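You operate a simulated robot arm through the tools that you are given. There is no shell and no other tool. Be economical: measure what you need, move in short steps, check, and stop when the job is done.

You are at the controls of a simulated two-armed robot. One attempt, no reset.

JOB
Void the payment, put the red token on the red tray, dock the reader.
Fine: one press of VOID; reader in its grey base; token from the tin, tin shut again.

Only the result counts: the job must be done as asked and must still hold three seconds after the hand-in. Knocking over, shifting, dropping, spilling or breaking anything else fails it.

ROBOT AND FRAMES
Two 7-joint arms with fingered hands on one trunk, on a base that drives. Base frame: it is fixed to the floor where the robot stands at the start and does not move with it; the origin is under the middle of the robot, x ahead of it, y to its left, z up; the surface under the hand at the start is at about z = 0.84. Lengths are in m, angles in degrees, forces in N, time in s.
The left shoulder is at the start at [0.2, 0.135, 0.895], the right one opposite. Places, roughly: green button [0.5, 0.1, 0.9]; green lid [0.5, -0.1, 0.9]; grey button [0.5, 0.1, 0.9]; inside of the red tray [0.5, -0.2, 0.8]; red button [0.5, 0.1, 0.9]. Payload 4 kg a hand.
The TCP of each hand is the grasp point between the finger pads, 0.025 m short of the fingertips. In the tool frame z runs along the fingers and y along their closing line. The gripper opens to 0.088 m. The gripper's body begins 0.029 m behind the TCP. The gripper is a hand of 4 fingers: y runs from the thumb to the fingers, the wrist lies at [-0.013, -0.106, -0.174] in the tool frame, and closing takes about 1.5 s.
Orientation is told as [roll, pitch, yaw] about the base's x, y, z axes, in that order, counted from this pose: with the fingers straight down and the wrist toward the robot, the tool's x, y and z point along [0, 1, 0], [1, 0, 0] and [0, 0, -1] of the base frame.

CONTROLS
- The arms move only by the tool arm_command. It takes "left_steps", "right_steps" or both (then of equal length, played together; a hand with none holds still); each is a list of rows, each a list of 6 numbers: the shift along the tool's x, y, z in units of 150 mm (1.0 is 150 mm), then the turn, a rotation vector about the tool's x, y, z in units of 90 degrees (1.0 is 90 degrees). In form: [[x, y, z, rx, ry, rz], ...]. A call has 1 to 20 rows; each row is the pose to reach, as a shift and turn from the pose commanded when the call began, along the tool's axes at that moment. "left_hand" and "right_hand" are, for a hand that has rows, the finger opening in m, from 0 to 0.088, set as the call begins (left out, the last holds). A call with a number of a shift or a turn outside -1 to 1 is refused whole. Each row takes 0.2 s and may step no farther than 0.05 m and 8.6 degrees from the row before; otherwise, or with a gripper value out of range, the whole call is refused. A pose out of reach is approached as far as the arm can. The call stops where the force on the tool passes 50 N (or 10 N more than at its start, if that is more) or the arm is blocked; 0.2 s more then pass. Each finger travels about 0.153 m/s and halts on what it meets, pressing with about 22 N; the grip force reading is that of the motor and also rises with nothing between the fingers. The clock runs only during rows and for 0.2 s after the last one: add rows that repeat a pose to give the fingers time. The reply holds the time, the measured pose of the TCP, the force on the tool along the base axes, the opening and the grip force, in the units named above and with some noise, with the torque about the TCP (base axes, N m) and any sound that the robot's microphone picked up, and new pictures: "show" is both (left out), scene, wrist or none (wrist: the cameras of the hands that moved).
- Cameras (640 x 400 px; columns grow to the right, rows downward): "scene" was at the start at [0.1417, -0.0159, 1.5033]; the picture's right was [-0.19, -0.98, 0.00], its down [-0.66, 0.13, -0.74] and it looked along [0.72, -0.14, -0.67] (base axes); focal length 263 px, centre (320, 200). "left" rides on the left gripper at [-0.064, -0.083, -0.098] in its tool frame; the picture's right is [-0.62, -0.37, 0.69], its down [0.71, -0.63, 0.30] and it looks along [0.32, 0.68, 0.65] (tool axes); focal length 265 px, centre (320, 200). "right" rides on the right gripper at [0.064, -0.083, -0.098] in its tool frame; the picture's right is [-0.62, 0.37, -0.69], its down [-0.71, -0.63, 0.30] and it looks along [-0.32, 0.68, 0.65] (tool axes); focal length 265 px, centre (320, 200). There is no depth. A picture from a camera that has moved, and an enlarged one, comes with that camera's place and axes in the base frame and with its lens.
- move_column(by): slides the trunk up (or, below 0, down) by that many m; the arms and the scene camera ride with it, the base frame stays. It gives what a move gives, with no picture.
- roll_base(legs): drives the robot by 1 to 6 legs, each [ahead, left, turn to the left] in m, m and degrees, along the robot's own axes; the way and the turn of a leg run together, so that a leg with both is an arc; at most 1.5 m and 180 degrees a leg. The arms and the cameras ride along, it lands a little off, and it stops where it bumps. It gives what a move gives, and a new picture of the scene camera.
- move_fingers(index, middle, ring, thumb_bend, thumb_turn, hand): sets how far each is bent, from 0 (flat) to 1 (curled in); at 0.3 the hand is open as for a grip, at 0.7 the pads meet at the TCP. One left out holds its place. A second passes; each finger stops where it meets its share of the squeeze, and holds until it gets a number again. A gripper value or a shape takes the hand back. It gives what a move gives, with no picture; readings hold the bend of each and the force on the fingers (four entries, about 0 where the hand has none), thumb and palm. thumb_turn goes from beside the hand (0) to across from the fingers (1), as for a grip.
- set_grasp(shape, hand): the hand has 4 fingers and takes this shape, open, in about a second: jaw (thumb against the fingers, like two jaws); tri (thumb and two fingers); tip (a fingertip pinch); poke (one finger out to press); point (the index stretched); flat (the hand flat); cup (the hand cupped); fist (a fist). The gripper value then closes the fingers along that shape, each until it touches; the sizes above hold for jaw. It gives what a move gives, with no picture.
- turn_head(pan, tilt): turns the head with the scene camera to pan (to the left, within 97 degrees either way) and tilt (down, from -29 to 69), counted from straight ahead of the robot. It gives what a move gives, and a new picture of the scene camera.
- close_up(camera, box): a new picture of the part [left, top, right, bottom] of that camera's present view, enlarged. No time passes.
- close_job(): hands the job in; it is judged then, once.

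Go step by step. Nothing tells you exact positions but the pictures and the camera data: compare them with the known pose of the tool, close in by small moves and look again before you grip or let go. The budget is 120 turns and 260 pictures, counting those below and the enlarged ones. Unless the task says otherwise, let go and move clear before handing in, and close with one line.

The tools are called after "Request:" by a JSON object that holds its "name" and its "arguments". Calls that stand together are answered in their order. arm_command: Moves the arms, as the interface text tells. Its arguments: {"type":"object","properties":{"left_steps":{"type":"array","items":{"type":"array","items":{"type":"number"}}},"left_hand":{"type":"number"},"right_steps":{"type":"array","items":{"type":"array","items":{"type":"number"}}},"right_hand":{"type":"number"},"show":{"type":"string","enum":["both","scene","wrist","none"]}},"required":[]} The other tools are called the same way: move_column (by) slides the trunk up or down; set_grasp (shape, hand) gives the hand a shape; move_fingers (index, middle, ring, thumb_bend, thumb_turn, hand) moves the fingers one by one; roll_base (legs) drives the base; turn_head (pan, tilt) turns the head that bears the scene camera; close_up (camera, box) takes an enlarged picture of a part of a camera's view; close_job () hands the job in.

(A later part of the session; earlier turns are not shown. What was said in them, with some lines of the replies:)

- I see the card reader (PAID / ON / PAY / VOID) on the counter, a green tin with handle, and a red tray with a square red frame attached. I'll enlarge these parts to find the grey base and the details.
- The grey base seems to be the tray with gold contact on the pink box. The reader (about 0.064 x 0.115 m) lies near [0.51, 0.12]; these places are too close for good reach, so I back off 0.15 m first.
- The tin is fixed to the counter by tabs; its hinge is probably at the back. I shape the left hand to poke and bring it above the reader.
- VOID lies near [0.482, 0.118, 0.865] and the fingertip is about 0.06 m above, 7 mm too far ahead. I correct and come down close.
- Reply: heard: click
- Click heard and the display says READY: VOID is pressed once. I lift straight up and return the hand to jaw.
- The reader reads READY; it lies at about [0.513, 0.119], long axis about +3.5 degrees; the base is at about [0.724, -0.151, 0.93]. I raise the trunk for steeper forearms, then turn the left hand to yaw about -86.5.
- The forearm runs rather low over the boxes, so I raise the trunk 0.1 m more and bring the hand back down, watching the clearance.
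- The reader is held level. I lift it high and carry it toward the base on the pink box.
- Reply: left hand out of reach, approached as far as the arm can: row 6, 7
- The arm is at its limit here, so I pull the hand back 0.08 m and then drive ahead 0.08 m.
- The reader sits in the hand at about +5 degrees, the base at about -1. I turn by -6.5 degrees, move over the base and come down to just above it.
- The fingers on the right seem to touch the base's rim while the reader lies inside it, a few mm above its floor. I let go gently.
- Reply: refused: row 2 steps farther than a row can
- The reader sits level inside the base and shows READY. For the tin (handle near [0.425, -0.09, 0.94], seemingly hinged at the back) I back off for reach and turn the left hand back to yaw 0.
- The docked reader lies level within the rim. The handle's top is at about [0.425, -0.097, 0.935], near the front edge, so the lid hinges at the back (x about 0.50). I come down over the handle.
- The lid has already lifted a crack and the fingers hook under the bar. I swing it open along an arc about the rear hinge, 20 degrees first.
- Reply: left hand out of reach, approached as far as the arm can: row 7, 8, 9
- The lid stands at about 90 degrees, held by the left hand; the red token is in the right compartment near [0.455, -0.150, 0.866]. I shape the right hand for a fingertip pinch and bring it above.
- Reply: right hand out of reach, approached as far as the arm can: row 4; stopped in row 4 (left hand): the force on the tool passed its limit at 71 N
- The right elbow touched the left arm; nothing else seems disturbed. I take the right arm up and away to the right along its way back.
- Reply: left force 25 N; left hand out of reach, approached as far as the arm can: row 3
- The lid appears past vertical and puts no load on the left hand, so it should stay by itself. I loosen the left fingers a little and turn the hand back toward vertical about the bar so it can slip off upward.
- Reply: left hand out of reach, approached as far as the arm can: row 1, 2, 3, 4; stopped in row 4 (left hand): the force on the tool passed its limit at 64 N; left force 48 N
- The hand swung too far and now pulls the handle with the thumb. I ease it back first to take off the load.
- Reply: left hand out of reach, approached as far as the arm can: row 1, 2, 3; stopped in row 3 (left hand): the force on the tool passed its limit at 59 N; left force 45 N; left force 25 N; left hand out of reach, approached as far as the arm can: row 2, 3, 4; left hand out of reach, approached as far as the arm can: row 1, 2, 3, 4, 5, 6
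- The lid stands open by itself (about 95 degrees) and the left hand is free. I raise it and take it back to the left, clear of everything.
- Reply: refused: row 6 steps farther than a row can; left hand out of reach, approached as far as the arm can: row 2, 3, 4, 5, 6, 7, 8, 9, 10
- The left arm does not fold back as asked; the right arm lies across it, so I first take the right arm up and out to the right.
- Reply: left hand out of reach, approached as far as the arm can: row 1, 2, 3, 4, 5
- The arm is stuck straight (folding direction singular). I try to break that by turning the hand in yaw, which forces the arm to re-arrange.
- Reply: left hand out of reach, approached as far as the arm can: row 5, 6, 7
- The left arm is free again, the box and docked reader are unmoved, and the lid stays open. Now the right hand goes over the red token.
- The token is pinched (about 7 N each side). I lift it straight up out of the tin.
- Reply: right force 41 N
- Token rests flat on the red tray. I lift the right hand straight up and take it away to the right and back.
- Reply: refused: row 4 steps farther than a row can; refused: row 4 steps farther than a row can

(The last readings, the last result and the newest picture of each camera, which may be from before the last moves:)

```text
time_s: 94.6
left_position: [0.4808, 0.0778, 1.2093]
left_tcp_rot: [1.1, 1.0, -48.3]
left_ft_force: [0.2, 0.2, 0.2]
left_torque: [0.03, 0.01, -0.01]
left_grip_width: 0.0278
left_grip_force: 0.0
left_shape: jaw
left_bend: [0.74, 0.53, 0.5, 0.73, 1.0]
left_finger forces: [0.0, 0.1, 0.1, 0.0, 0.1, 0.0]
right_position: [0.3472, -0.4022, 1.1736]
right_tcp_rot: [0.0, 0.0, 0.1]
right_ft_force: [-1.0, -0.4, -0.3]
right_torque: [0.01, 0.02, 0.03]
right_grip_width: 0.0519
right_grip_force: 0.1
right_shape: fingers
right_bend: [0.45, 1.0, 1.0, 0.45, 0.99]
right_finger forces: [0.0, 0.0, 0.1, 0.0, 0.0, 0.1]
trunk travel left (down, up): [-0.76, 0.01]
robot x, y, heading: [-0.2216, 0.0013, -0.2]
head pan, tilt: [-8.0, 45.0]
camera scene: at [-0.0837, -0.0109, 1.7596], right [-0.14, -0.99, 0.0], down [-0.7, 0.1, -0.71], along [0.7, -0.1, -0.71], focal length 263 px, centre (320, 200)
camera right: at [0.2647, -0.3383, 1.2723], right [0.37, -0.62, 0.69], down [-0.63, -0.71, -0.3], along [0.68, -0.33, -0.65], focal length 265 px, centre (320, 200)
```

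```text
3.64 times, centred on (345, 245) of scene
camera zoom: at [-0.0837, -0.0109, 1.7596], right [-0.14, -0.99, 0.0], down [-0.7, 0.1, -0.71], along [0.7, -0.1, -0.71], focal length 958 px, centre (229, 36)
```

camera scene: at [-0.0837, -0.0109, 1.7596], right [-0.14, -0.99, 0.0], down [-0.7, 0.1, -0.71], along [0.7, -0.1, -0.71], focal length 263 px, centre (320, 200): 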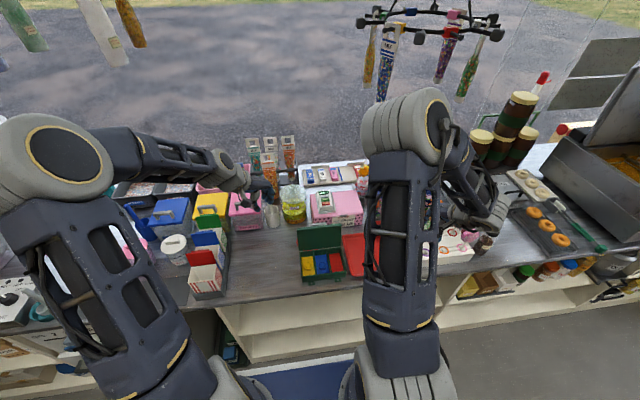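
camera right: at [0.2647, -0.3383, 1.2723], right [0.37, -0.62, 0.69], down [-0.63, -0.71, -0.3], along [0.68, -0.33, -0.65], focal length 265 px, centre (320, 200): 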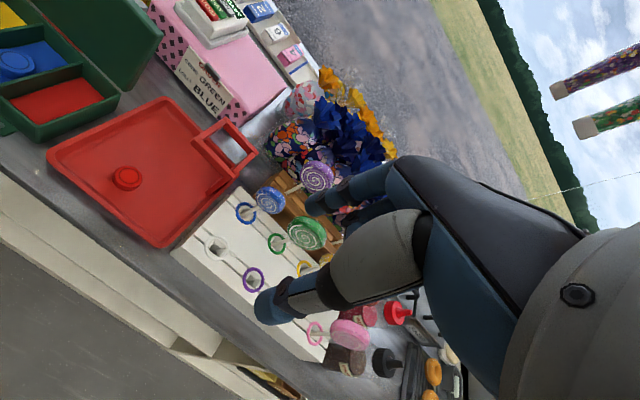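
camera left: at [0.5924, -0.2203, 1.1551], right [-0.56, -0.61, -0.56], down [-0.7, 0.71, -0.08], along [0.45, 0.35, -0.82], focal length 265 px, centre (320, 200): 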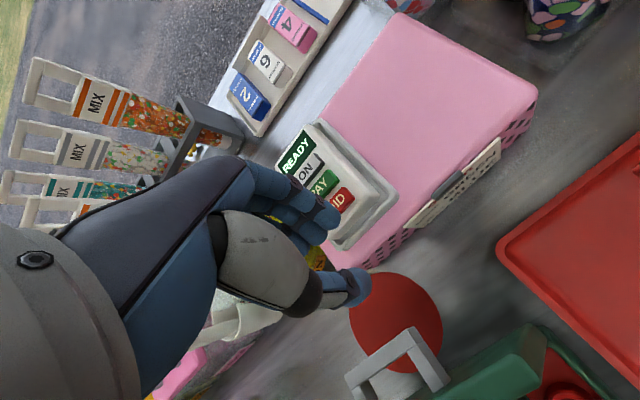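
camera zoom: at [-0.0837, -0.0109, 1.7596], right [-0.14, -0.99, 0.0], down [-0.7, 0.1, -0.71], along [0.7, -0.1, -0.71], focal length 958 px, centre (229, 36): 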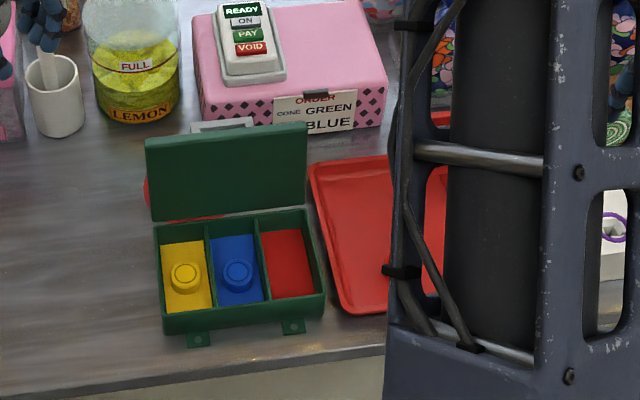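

The token lies flat on the tray. To shut the tin I will push the lid from behind with the left index and middle finger, left of the handle; first I shape the hand and turn it back to yaw 0 above.

Request:
{"name": "move_fingers", "arguments": {"hand": "left", "index": 0.7, "middle": 0.7, "ring": 1.0, "thumb_bend": 1.0}}

Request:
{"name": "arm_command", "arguments": {"left_steps": [[0, 0.1, -0.05, -0.013, 0, -0.09], [0.05, 0.2, -0.05, -0.013, 0, -0.18], [0.1, 0.35, -0.05, -0.013, 0, -0.27], [0.1, 0.5, -0.05, -0.013, 0, -0.36], [0.1, 0.65, -0.05, -0.013, 0, -0.45], [0.1, 0.8, -0.05, -0.013, 0, -0.535], [0.1, 0.95, 0, -0.013, 0, -0.535], [0.1, 0.95, 0, -0.013, 0, -0.535]]}}

```text
time_s: 95.6
left_position: [0.4816, 0.0768, 1.2088]
left_tcp_rot: [1.2, 1.1, -48.1]
left_ft_force: [0.4, 1.1, 0.1]
left_torque: [-0.04, -0.01, -0.01]
left_grip_width: 0.0027
left_grip_force: 0.1
left_shape: fingers
left_bend: [0.55, 0.7, 1.0, 0.88, 1.0]
left_finger forces: [0.0, 0.0, 0.0, 0.0, 0.1, 0.0]
right_position: [0.3465, -0.4012, 1.174]
right_tcp_rot: [0.0, 0.0, -0.1]
right_ft_force: [-1.1, -0.6, -0.1]
right_torque: [0.0, 0.01, -0.02]
right_grip_width: 0.052
right_grip_force: 0.1
right_shape: fingers
right_bend: [0.45, 1.0, 1.0, 0.45, 0.99]
right_finger forces: [0.0, 0.0, 0.0, 0.1, 0.0, 0.1]
trunk travel left (down, up): [-0.76, 0.01]
robot x, y, heading: [-0.2233, 0.0027, -0.4]
head pan, tilt: [-8.0, 45.0]
```

```text
time_s: 97.4
left_position: [0.5856, -0.0206, 1.2062]
left_tcp_rot: [1.2, -1.2, 0.0]
left_ft_force: [-0.2, -0.2, 0.5]
left_torque: [-0.02, 0.03, 0.0]
left_grip_width: 0.003
left_grip_force: 0.1
left_shape: fingers
left_bend: [0.55, 0.7, 1.0, 0.88, 1.0]
left_finger forces: [0.0, 0.0, 0.1, 0.0, 0.1, 0.1]
right_position: [0.3475, -0.4013, 1.1733]
right_tcp_rot: [0.0, 0.0, 0.0]
right_ft_force: [0.7, 0.1, -0.7]
right_torque: [0.0, 0.01, 0.04]
right_grip_width: 0.0518
right_grip_force: 0.1
right_shape: fingers
right_bend: [0.45, 1.0, 1.0, 0.45, 0.99]
right_finger forces: [0.0, 0.0, 0.0, 0.1, 0.1, 0.0]
trunk travel left (down, up): [-0.76, 0.01]
robot x, y, heading: [-0.2254, -0.0019, -0.1]
head pan, tilt: [-8.0, 45.0]
camera scene: at [-0.0837, -0.011, 1.7596], right [-0.14, -0.99, 0.0], down [-0.7, 0.1, -0.71], along [0.7, -0.1, -0.71], focal length 263 px, centre (320, 200)
camera left: at [0.5008, -0.0855, 1.3019], right [-0.35, -0.61, -0.71], down [-0.62, 0.72, -0.3], along [0.7, 0.34, -0.63], focal length 265 px, centre (320, 200)
```

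scene: 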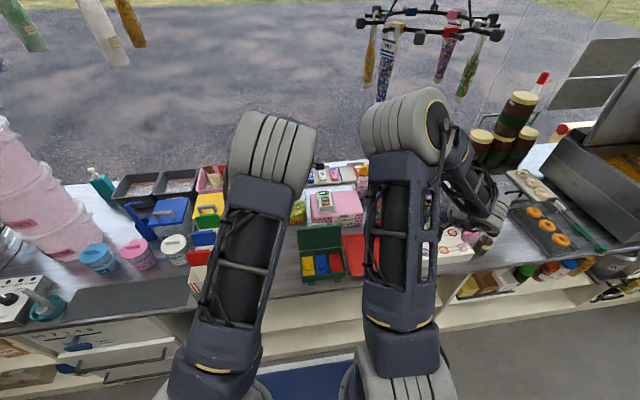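
left: 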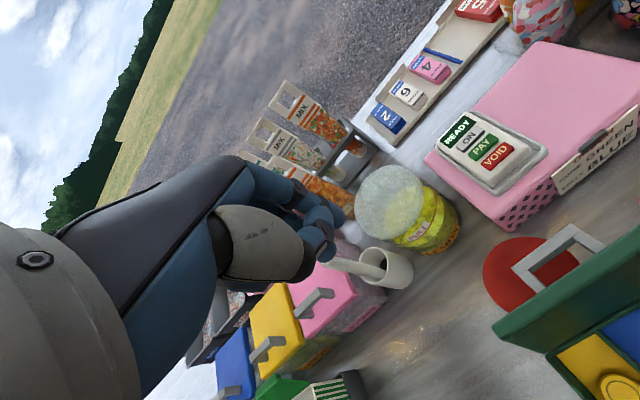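

Request:
{"name": "move_fingers", "arguments": {"hand": "left", "index": 0.3, "thumb_bend": 1.0}}

Request:
{"name": "move_fingers", "arguments": {"hand": "left", "index": 0.7}}

Request:
{"name": "arm_command", "arguments": {"left_steps": [[-0.08, 0.02, 0.2, -0.013, 0, 0], [-0.16, 0.03, 0.45, 0.013, 0, 0], [-0.16, 0.03, 0.7, 0.013, 0, 0], [-0.16, 0.03, 0.95, 0.013, 0, 0], [-0.16, 0.03, 0.95, 0.013, 0, 0]]}}

Request:
{"name": "close_up", "arguments": {"camera": "scene", "box": [270, 190, 390, 290]}}

```text
time_s: 98.4
left_position: [0.5844, -0.0208, 1.2055]
left_tcp_rot: [1.1, -1.3, 0.0]
left_ft_force: [-0.7, -0.5, -0.6]
left_torque: [0.01, 0.02, -0.05]
left_grip_width: 0.0197
left_grip_force: 0.1
left_shape: fingers
left_bend: [0.3, 0.7, 1.0, 0.98, 1.0]
left_finger forces: [0.1, 0.0, 0.0, 0.0, 0.0, 0.0]
right_position: [0.3465, -0.4016, 1.1731]
right_tcp_rot: [0.0, 0.0, 0.1]
right_ft_force: [-0.3, 0.1, -0.1]
right_torque: [-0.05, 0.0, 0.0]
right_grip_width: 0.0524
right_grip_force: 0.1
right_shape: fingers
right_bend: [0.45, 1.0, 1.0, 0.45, 0.99]
right_finger forces: [0.1, 0.0, 0.1, 0.0, 0.0, 0.1]
trunk travel left (down, up): [-0.76, 0.01]
robot x, y, heading: [-0.2242, 0.0014, -0.2]
head pan, tilt: [-8.0, 45.0]
```

```text
time_s: 99.4
left_position: [0.5854, -0.0207, 1.2064]
left_tcp_rot: [1.2, -1.1, 0.0]
left_ft_force: [-0.8, 0.3, 0.0]
left_torque: [-0.01, 0.01, 0.03]
left_grip_width: 0.0142
left_grip_force: 0.1
left_shape: fingers
left_bend: [0.39, 0.7, 1.0, 0.97, 1.0]
left_finger forces: [0.1, 0.0, 0.1, 0.1, 0.0, 0.1]
right_position: [0.3476, -0.4007, 1.174]
right_tcp_rot: [-0.1, -0.1, 0.0]
right_ft_force: [0.3, 0.1, 0.4]
right_torque: [-0.01, -0.02, -0.03]
right_grip_width: 0.052
right_grip_force: 0.0
right_shape: fingers
right_bend: [0.45, 1.0, 1.0, 0.45, 0.99]
right_finger forces: [0.0, 0.0, 0.0, 0.0, 0.1, 0.0]
trunk travel left (down, up): [-0.76, 0.01]
robot x, y, heading: [-0.224, 0.0008, -0.2]
head pan, tilt: [-8.0, 45.0]
```

```text
time_s: 100.6
left_position: [0.5903, -0.044, 1.0615]
left_tcp_rot: [1.1, 0.0, 0.1]
left_ft_force: [0.1, 0.0, 0.2]
left_torque: [0.02, -0.03, -0.02]
left_grip_width: 0.0139
left_grip_force: 0.0
left_shape: fingers
left_bend: [0.39, 0.7, 1.0, 0.97, 1.0]
left_finger forces: [0.0, 0.0, 0.0, 0.0, 0.0, 0.0]
right_position: [0.3455, -0.4017, 1.1734]
right_tcp_rot: [0.0, 0.0, -0.1]
right_ft_force: [-0.2, -0.3, -0.2]
right_torque: [-0.03, -0.01, 0.04]
right_grip_width: 0.0522
right_grip_force: 0.0
right_shape: fingers
right_bend: [0.45, 1.0, 1.0, 0.45, 0.99]
right_finger forces: [0.1, 0.1, 0.0, 0.0, 0.0, 0.0]
trunk travel left (down, up): [-0.76, 0.01]
robot x, y, heading: [-0.2223, -0.0007, -0.2]
head pan, tilt: [-8.0, 45.0]
camera scene: at [-0.0836, -0.0109, 1.7596], right [-0.14, -0.99, 0.0], down [-0.7, 0.1, -0.71], along [0.7, -0.1, -0.71], focal length 263 px, centre (320, 200)
camera left: at [0.5081, -0.1079, 1.1594], right [-0.37, -0.61, -0.7], down [-0.63, 0.72, -0.29], along [0.68, 0.34, -0.65], focal length 265 px, centre (320, 200)
```

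scene: 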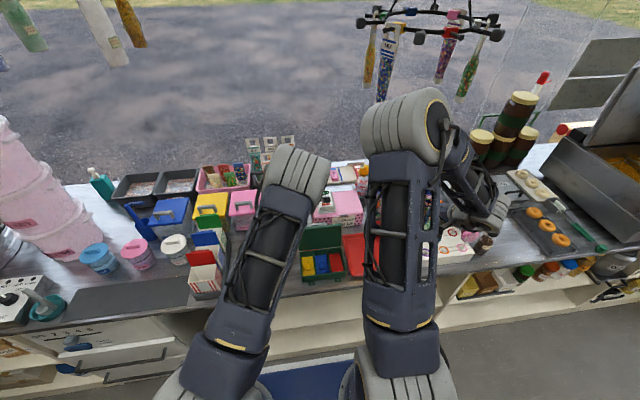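
left: 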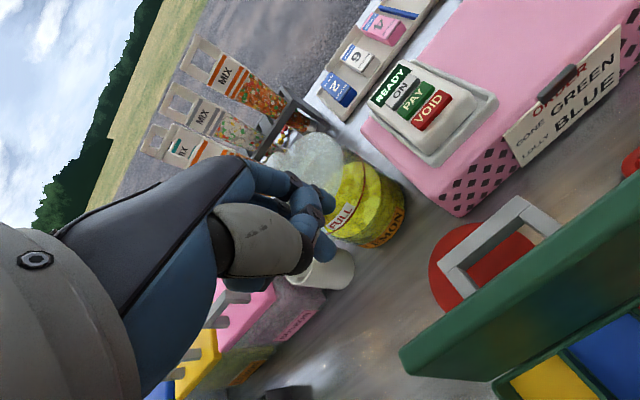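

```text
4.00 times, centred on (330, 240) of scene
camera zoom: at [-0.0836, -0.0109, 1.7596], right [-0.14, -0.99, 0.0], down [-0.7, 0.1, -0.71], along [0.7, -0.1, -0.71], focal length 1054 px, centre (280, 40)
```

zoom: 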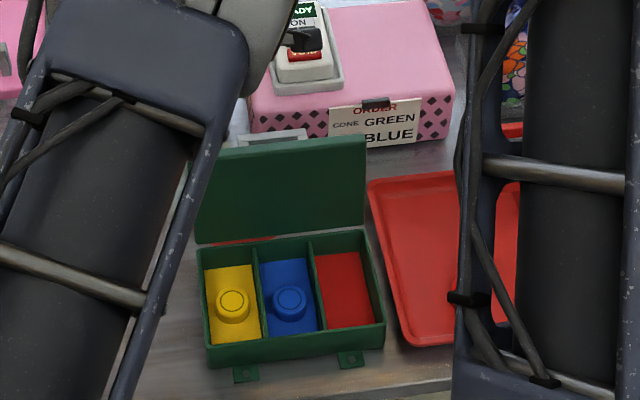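

Request:
{"name": "arm_command", "arguments": {"left_steps": [[-0.05, 0, 0.15, 0, 0, 0], [-0.05, 0, 0.3, 0, 0, 0], [-0.05, 0, 0.5, 0, 0, 0], [-0.05, 0, 0.5, 0, 0, 0]], "show": "wrist"}}

Request:
{"name": "close_up", "arguments": {"camera": "left", "box": [240, 140, 480, 380]}}

```text
time_s: 101.6
left_position: [0.5941, -0.0471, 0.9886]
left_tcp_rot: [1.0, -0.1, -0.1]
left_ft_force: [0.4, 0.6, 0.4]
left_torque: [0.0, -0.02, 0.01]
left_grip_width: 0.0138
left_grip_force: 0.0
left_shape: fingers
left_bend: [0.39, 0.7, 1.0, 0.97, 1.0]
left_finger forces: [0.1, 0.0, 0.1, 0.0, 0.0, 0.0]
right_position: [0.3464, -0.4019, 1.1738]
right_tcp_rot: [0.0, 0.1, 0.0]
right_ft_force: [0.4, 0.2, 0.8]
right_torque: [-0.03, -0.03, 0.0]
right_grip_width: 0.0522
right_grip_force: 0.1
right_shape: fingers
right_bend: [0.45, 1.0, 1.0, 0.45, 0.99]
right_finger forces: [0.0, 0.0, 0.1, 0.0, 0.1, 0.0]
trunk travel left (down, up): [-0.76, 0.01]
robot x, y, heading: [-0.2214, 0.0007, -0.0]
head pan, tilt: [-8.0, 45.0]
camera left: at [0.5121, -0.1116, 1.087], right [-0.37, -0.61, -0.7], down [-0.63, 0.72, -0.29], along [0.68, 0.34, -0.65], focal length 265 px, centre (320, 200)
```

left: 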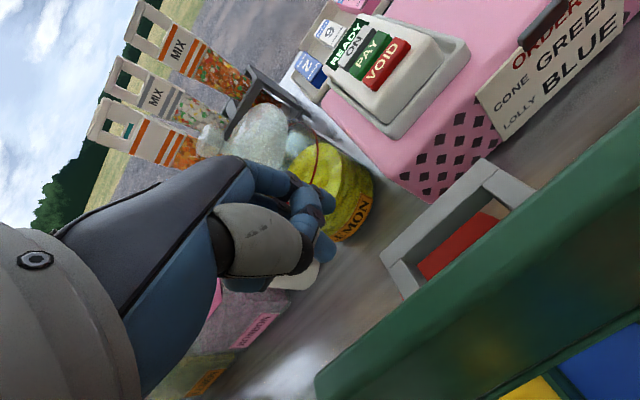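

```text
1.67 times, centred on (360, 260) of left
camera zoom: at [0.5121, -0.1116, 1.087], right [-0.37, -0.61, -0.7], down [-0.63, 0.72, -0.29], along [0.68, 0.34, -0.65], focal length 442 px, centre (253, 100)
```

zoom: 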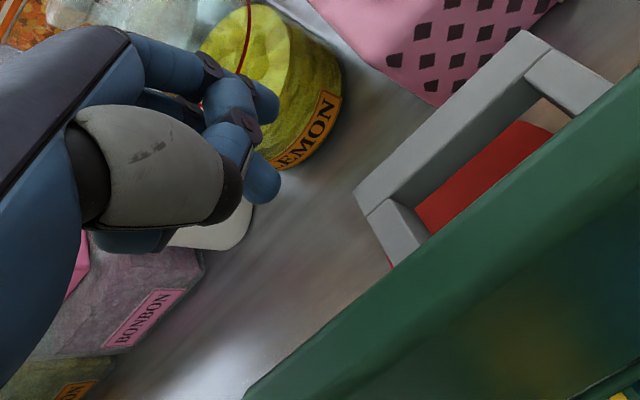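

Request:
{"name": "arm_command", "arguments": {"left_steps": [[0, -0.13, 0, 0, 0, 0], [0, -0.26, 0, 0, 0, 0], [0, -0.36, 0, 0, 0, 0], [0, -0.46, 0, 0, 0, 0], [0, -0.56, 0, 0, 0, 0], [0, -0.66, 0, 0, 0, 0], [0, -0.76, 0, 0, 0, 0], [0, -0.76, 0, 0, 0, 0]], "show": "wrist"}}

Request:
{"name": "close_up", "arguments": {"camera": "scene", "box": [270, 190, 390, 290]}}

```text
time_s: 103.4
left_position: [0.4755, -0.0467, 0.988]
left_tcp_rot: [1.1, 0.1, 0.0]
left_ft_force: [-1.1, -0.8, 0.2]
left_torque: [0.01, 0.0, -0.01]
left_grip_width: 0.014
left_grip_force: 0.1
left_shape: fingers
left_bend: [0.38, 0.7, 1.0, 0.97, 1.0]
left_finger forces: [0.1, 0.0, 0.0, 0.0, 0.0, 0.0]
right_position: [0.3459, -0.4019, 1.1727]
right_tcp_rot: [0.0, 0.0, 0.0]
right_ft_force: [-0.1, -0.1, 0.9]
right_torque: [0.01, 0.01, 0.01]
right_grip_width: 0.052
right_grip_force: 0.0
right_shape: fingers
right_bend: [0.45, 1.0, 1.0, 0.45, 0.99]
right_finger forces: [0.0, 0.0, 0.1, 0.0, 0.0, 0.1]
trunk travel left (down, up): [-0.76, 0.01]
robot x, y, heading: [-0.2236, 0.0008, -0.2]
head pan, tilt: [-8.0, 45.0]
camera left: at [0.3936, -0.1127, 1.0849], right [-0.37, -0.61, -0.7], down [-0.63, 0.72, -0.29], along [0.68, 0.34, -0.65], focal length 265 px, centre (320, 200)
```

left: 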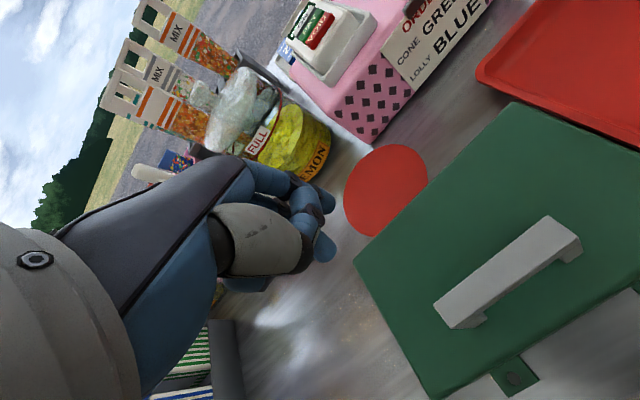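

```text
4.00 times, centred on (330, 240) of scene
camera zoom: at [-0.0837, -0.0109, 1.7596], right [-0.14, -0.99, 0.0], down [-0.7, 0.1, -0.71], along [0.7, -0.1, -0.71], focal length 1054 px, centre (280, 40)
```

zoom: 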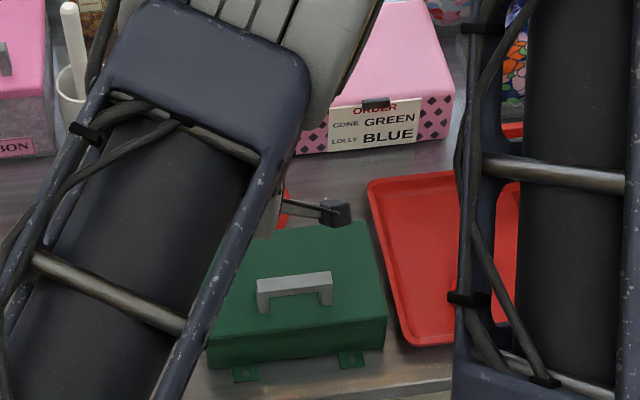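

The lid has fallen shut. I lift the left hand away and check the seam, the token and the reader.

Request:
{"name": "arm_command", "arguments": {"left_steps": [[0, 0, -0.25, 0, 0, 0], [0, 0, -0.5, 0, 0, 0], [0, 0, -0.75, 0, 0, 0], [0.2, 0, -1.0, 0, 0, 0], [0.4, -0.1, -1.0, 0, 0, 0], [0.7, -0.1, -1.0, 0, 0, 0], [1.0, -0.1, -1.0, 0, 0, 0], [1.0, -0.1, -1.0, 0, 0, 0]]}}

Request:
{"name": "close_up", "arguments": {"camera": "scene", "box": [280, 215, 370, 290]}}

Request:
{"name": "close_up", "arguments": {"camera": "left", "box": [400, 100, 640, 340]}}

Request:
{"name": "close_up", "arguments": {"camera": "right", "box": [0, 0, 260, 260]}}

```text
time_s: 105.2
left_position: [0.4609, 0.0948, 1.1433]
left_tcp_rot: [1.1, 0.0, -0.1]
left_ft_force: [-0.4, -0.5, 0.8]
left_torque: [-0.04, -0.02, 0.01]
left_grip_width: 0.0139
left_grip_force: 0.2
left_shape: fingers
left_bend: [0.38, 0.7, 1.0, 0.97, 1.0]
left_finger forces: [0.1, 0.0, 0.0, 0.0, 0.0, 0.0]
right_position: [0.3483, -0.4012, 1.1733]
right_tcp_rot: [0.0, 0.0, 0.0]
right_ft_force: [0.0, 0.3, 0.2]
right_torque: [0.0, -0.02, 0.01]
right_grip_width: 0.0522
right_grip_force: 0.1
right_shape: fingers
right_bend: [0.45, 1.0, 1.0, 0.45, 0.99]
right_finger forces: [0.0, 0.0, 0.0, 0.0, 0.0, 0.0]
trunk travel left (down, up): [-0.76, 0.01]
robot x, y, heading: [-0.2221, 0.0005, 0.0]
head pan, tilt: [-8.0, 45.0]
camera scene: at [-0.0837, -0.0109, 1.7596], right [-0.14, -0.99, 0.0], down [-0.7, 0.1, -0.71], along [0.7, -0.1, -0.71], focal length 263 px, centre (320, 200)
camera left: at [0.3783, 0.032, 1.2398], right [-0.37, -0.61, -0.7], down [-0.63, 0.72, -0.29], along [0.68, 0.34, -0.65], focal length 265 px, centre (320, 200)
```

scene: 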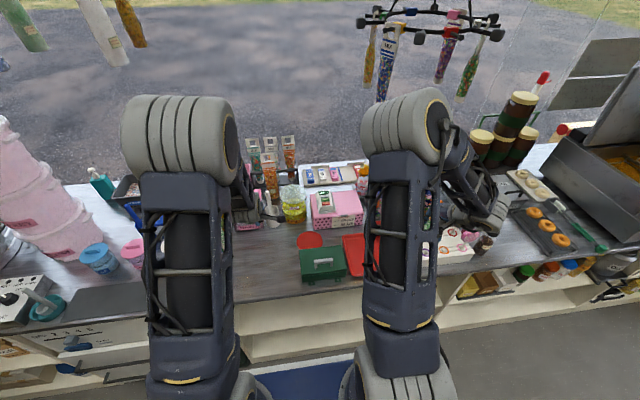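
left: 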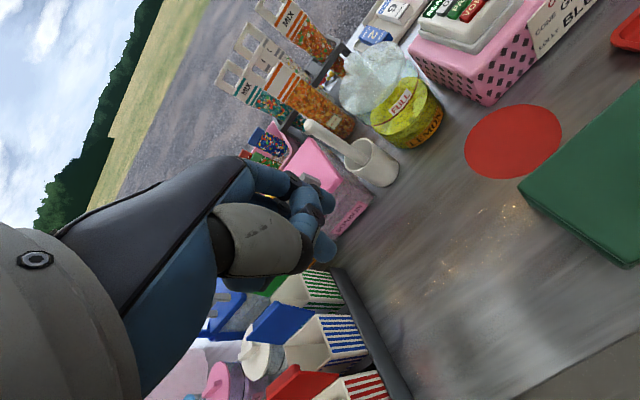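

```text
5.33 times, centred on (325, 252) of scene
camera zoom: at [-0.0837, -0.0109, 1.7596], right [-0.14, -0.99, 0.0], down [-0.7, 0.1, -0.71], along [0.7, -0.1, -0.71], focal length 1405 px, centre (293, -80)
```

zoom: 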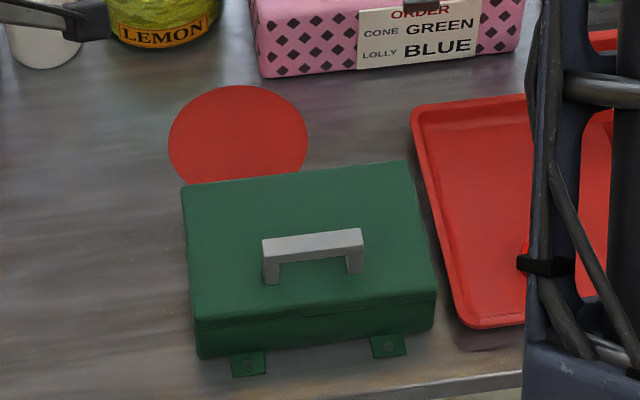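

```text
1.67 times, centred on (520, 220) of left
camera zoom: at [0.3783, 0.032, 1.2398], right [-0.37, -0.61, -0.7], down [-0.63, 0.72, -0.29], along [0.68, 0.34, -0.65], focal length 442 px, centre (-13, 167)
```

zoom: 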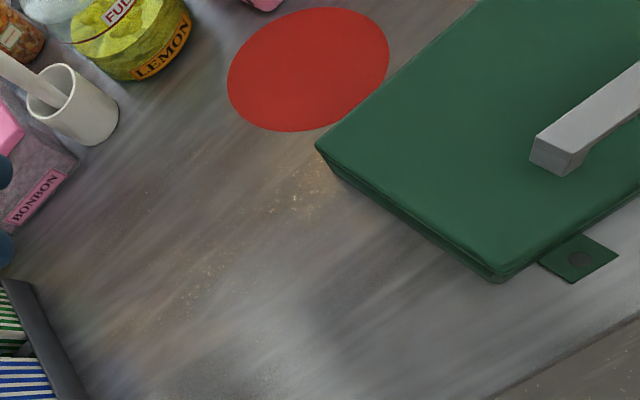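

```text
1.54 times, centred on (130, 130) of right
camera zoom: at [0.2651, -0.3379, 1.272], right [0.37, -0.62, 0.69], down [-0.63, -0.71, -0.3], along [0.68, -0.32, -0.65], focal length 408 px, centre (612, 308)
```

zoom: 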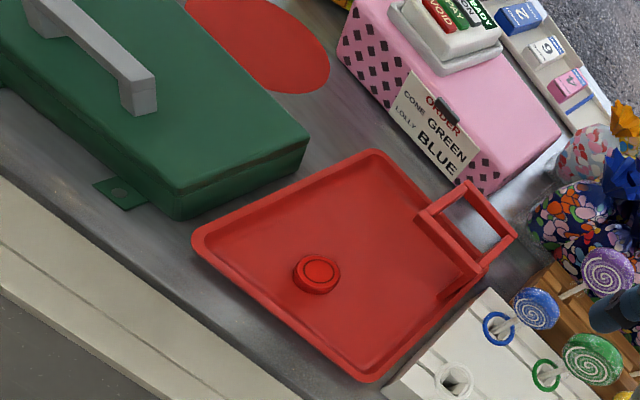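

Request:
{"name": "close_up", "arguments": {"camera": "scene", "box": [305, 180, 345, 220]}}

Request:
{"name": "close_up", "arguments": {"camera": "right", "box": [150, 0, 230, 60]}}

Request:
{"name": "close_up", "arguments": {"camera": "left", "box": [400, 0, 520, 80]}}

```text
10.00 times, centred on (325, 200) of scene
camera zoom: at [-0.0837, -0.0109, 1.7596], right [-0.14, -0.99, 0.0], down [-0.7, 0.1, -0.71], along [0.7, -0.1, -0.71], focal length 2634 px, centre (270, 200)
```

zoom: 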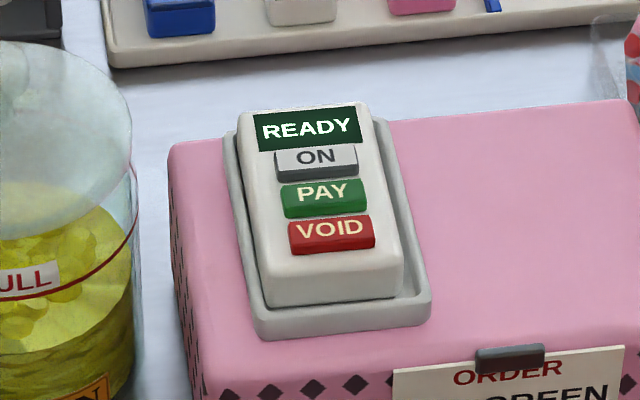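

```text
6.67 times, centred on (190, 30) of right
camera zoom: at [0.2651, -0.3379, 1.272], right [0.37, -0.62, 0.69], down [-0.63, -0.71, -0.3], along [0.68, -0.32, -0.65], focal length 1769 px, centre (1187, 1333)
```

zoom: 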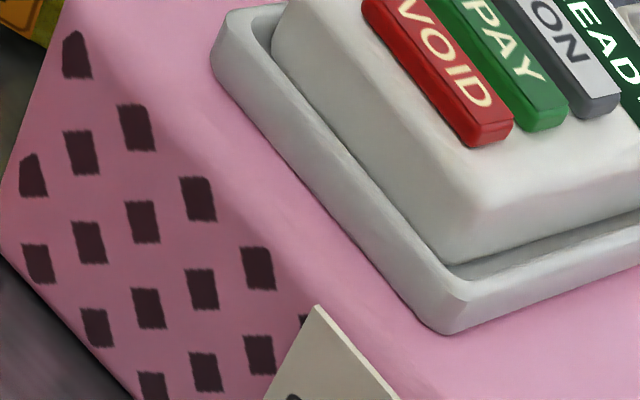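

```text
5.00 times, centred on (460, 40) of left
camera zoom: at [0.3783, 0.032, 1.2398], right [-0.37, -0.61, -0.7], down [-0.63, 0.72, -0.29], along [0.68, 0.34, -0.65], focal length 1327 px, centre (-380, 1000)
```

zoom: 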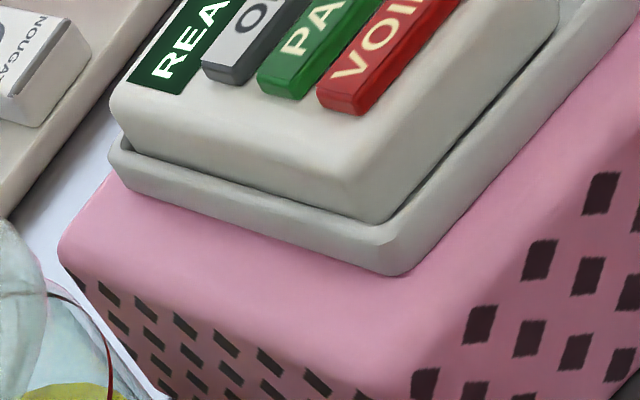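

The reader sits level inside its base's rim and shows READY. The red token is flat on the red tray, the tin is shut, and both hands are clear, so I hand in.

Request:
{"name": "close_job", "arguments": {}}

```text
The job is handed in.
```

The job is done and handed in: VOID was pressed once (one click, and the display went from PAID to READY), the reader is docked in its grey base, and the red token is on the red tray with the tin shut again.
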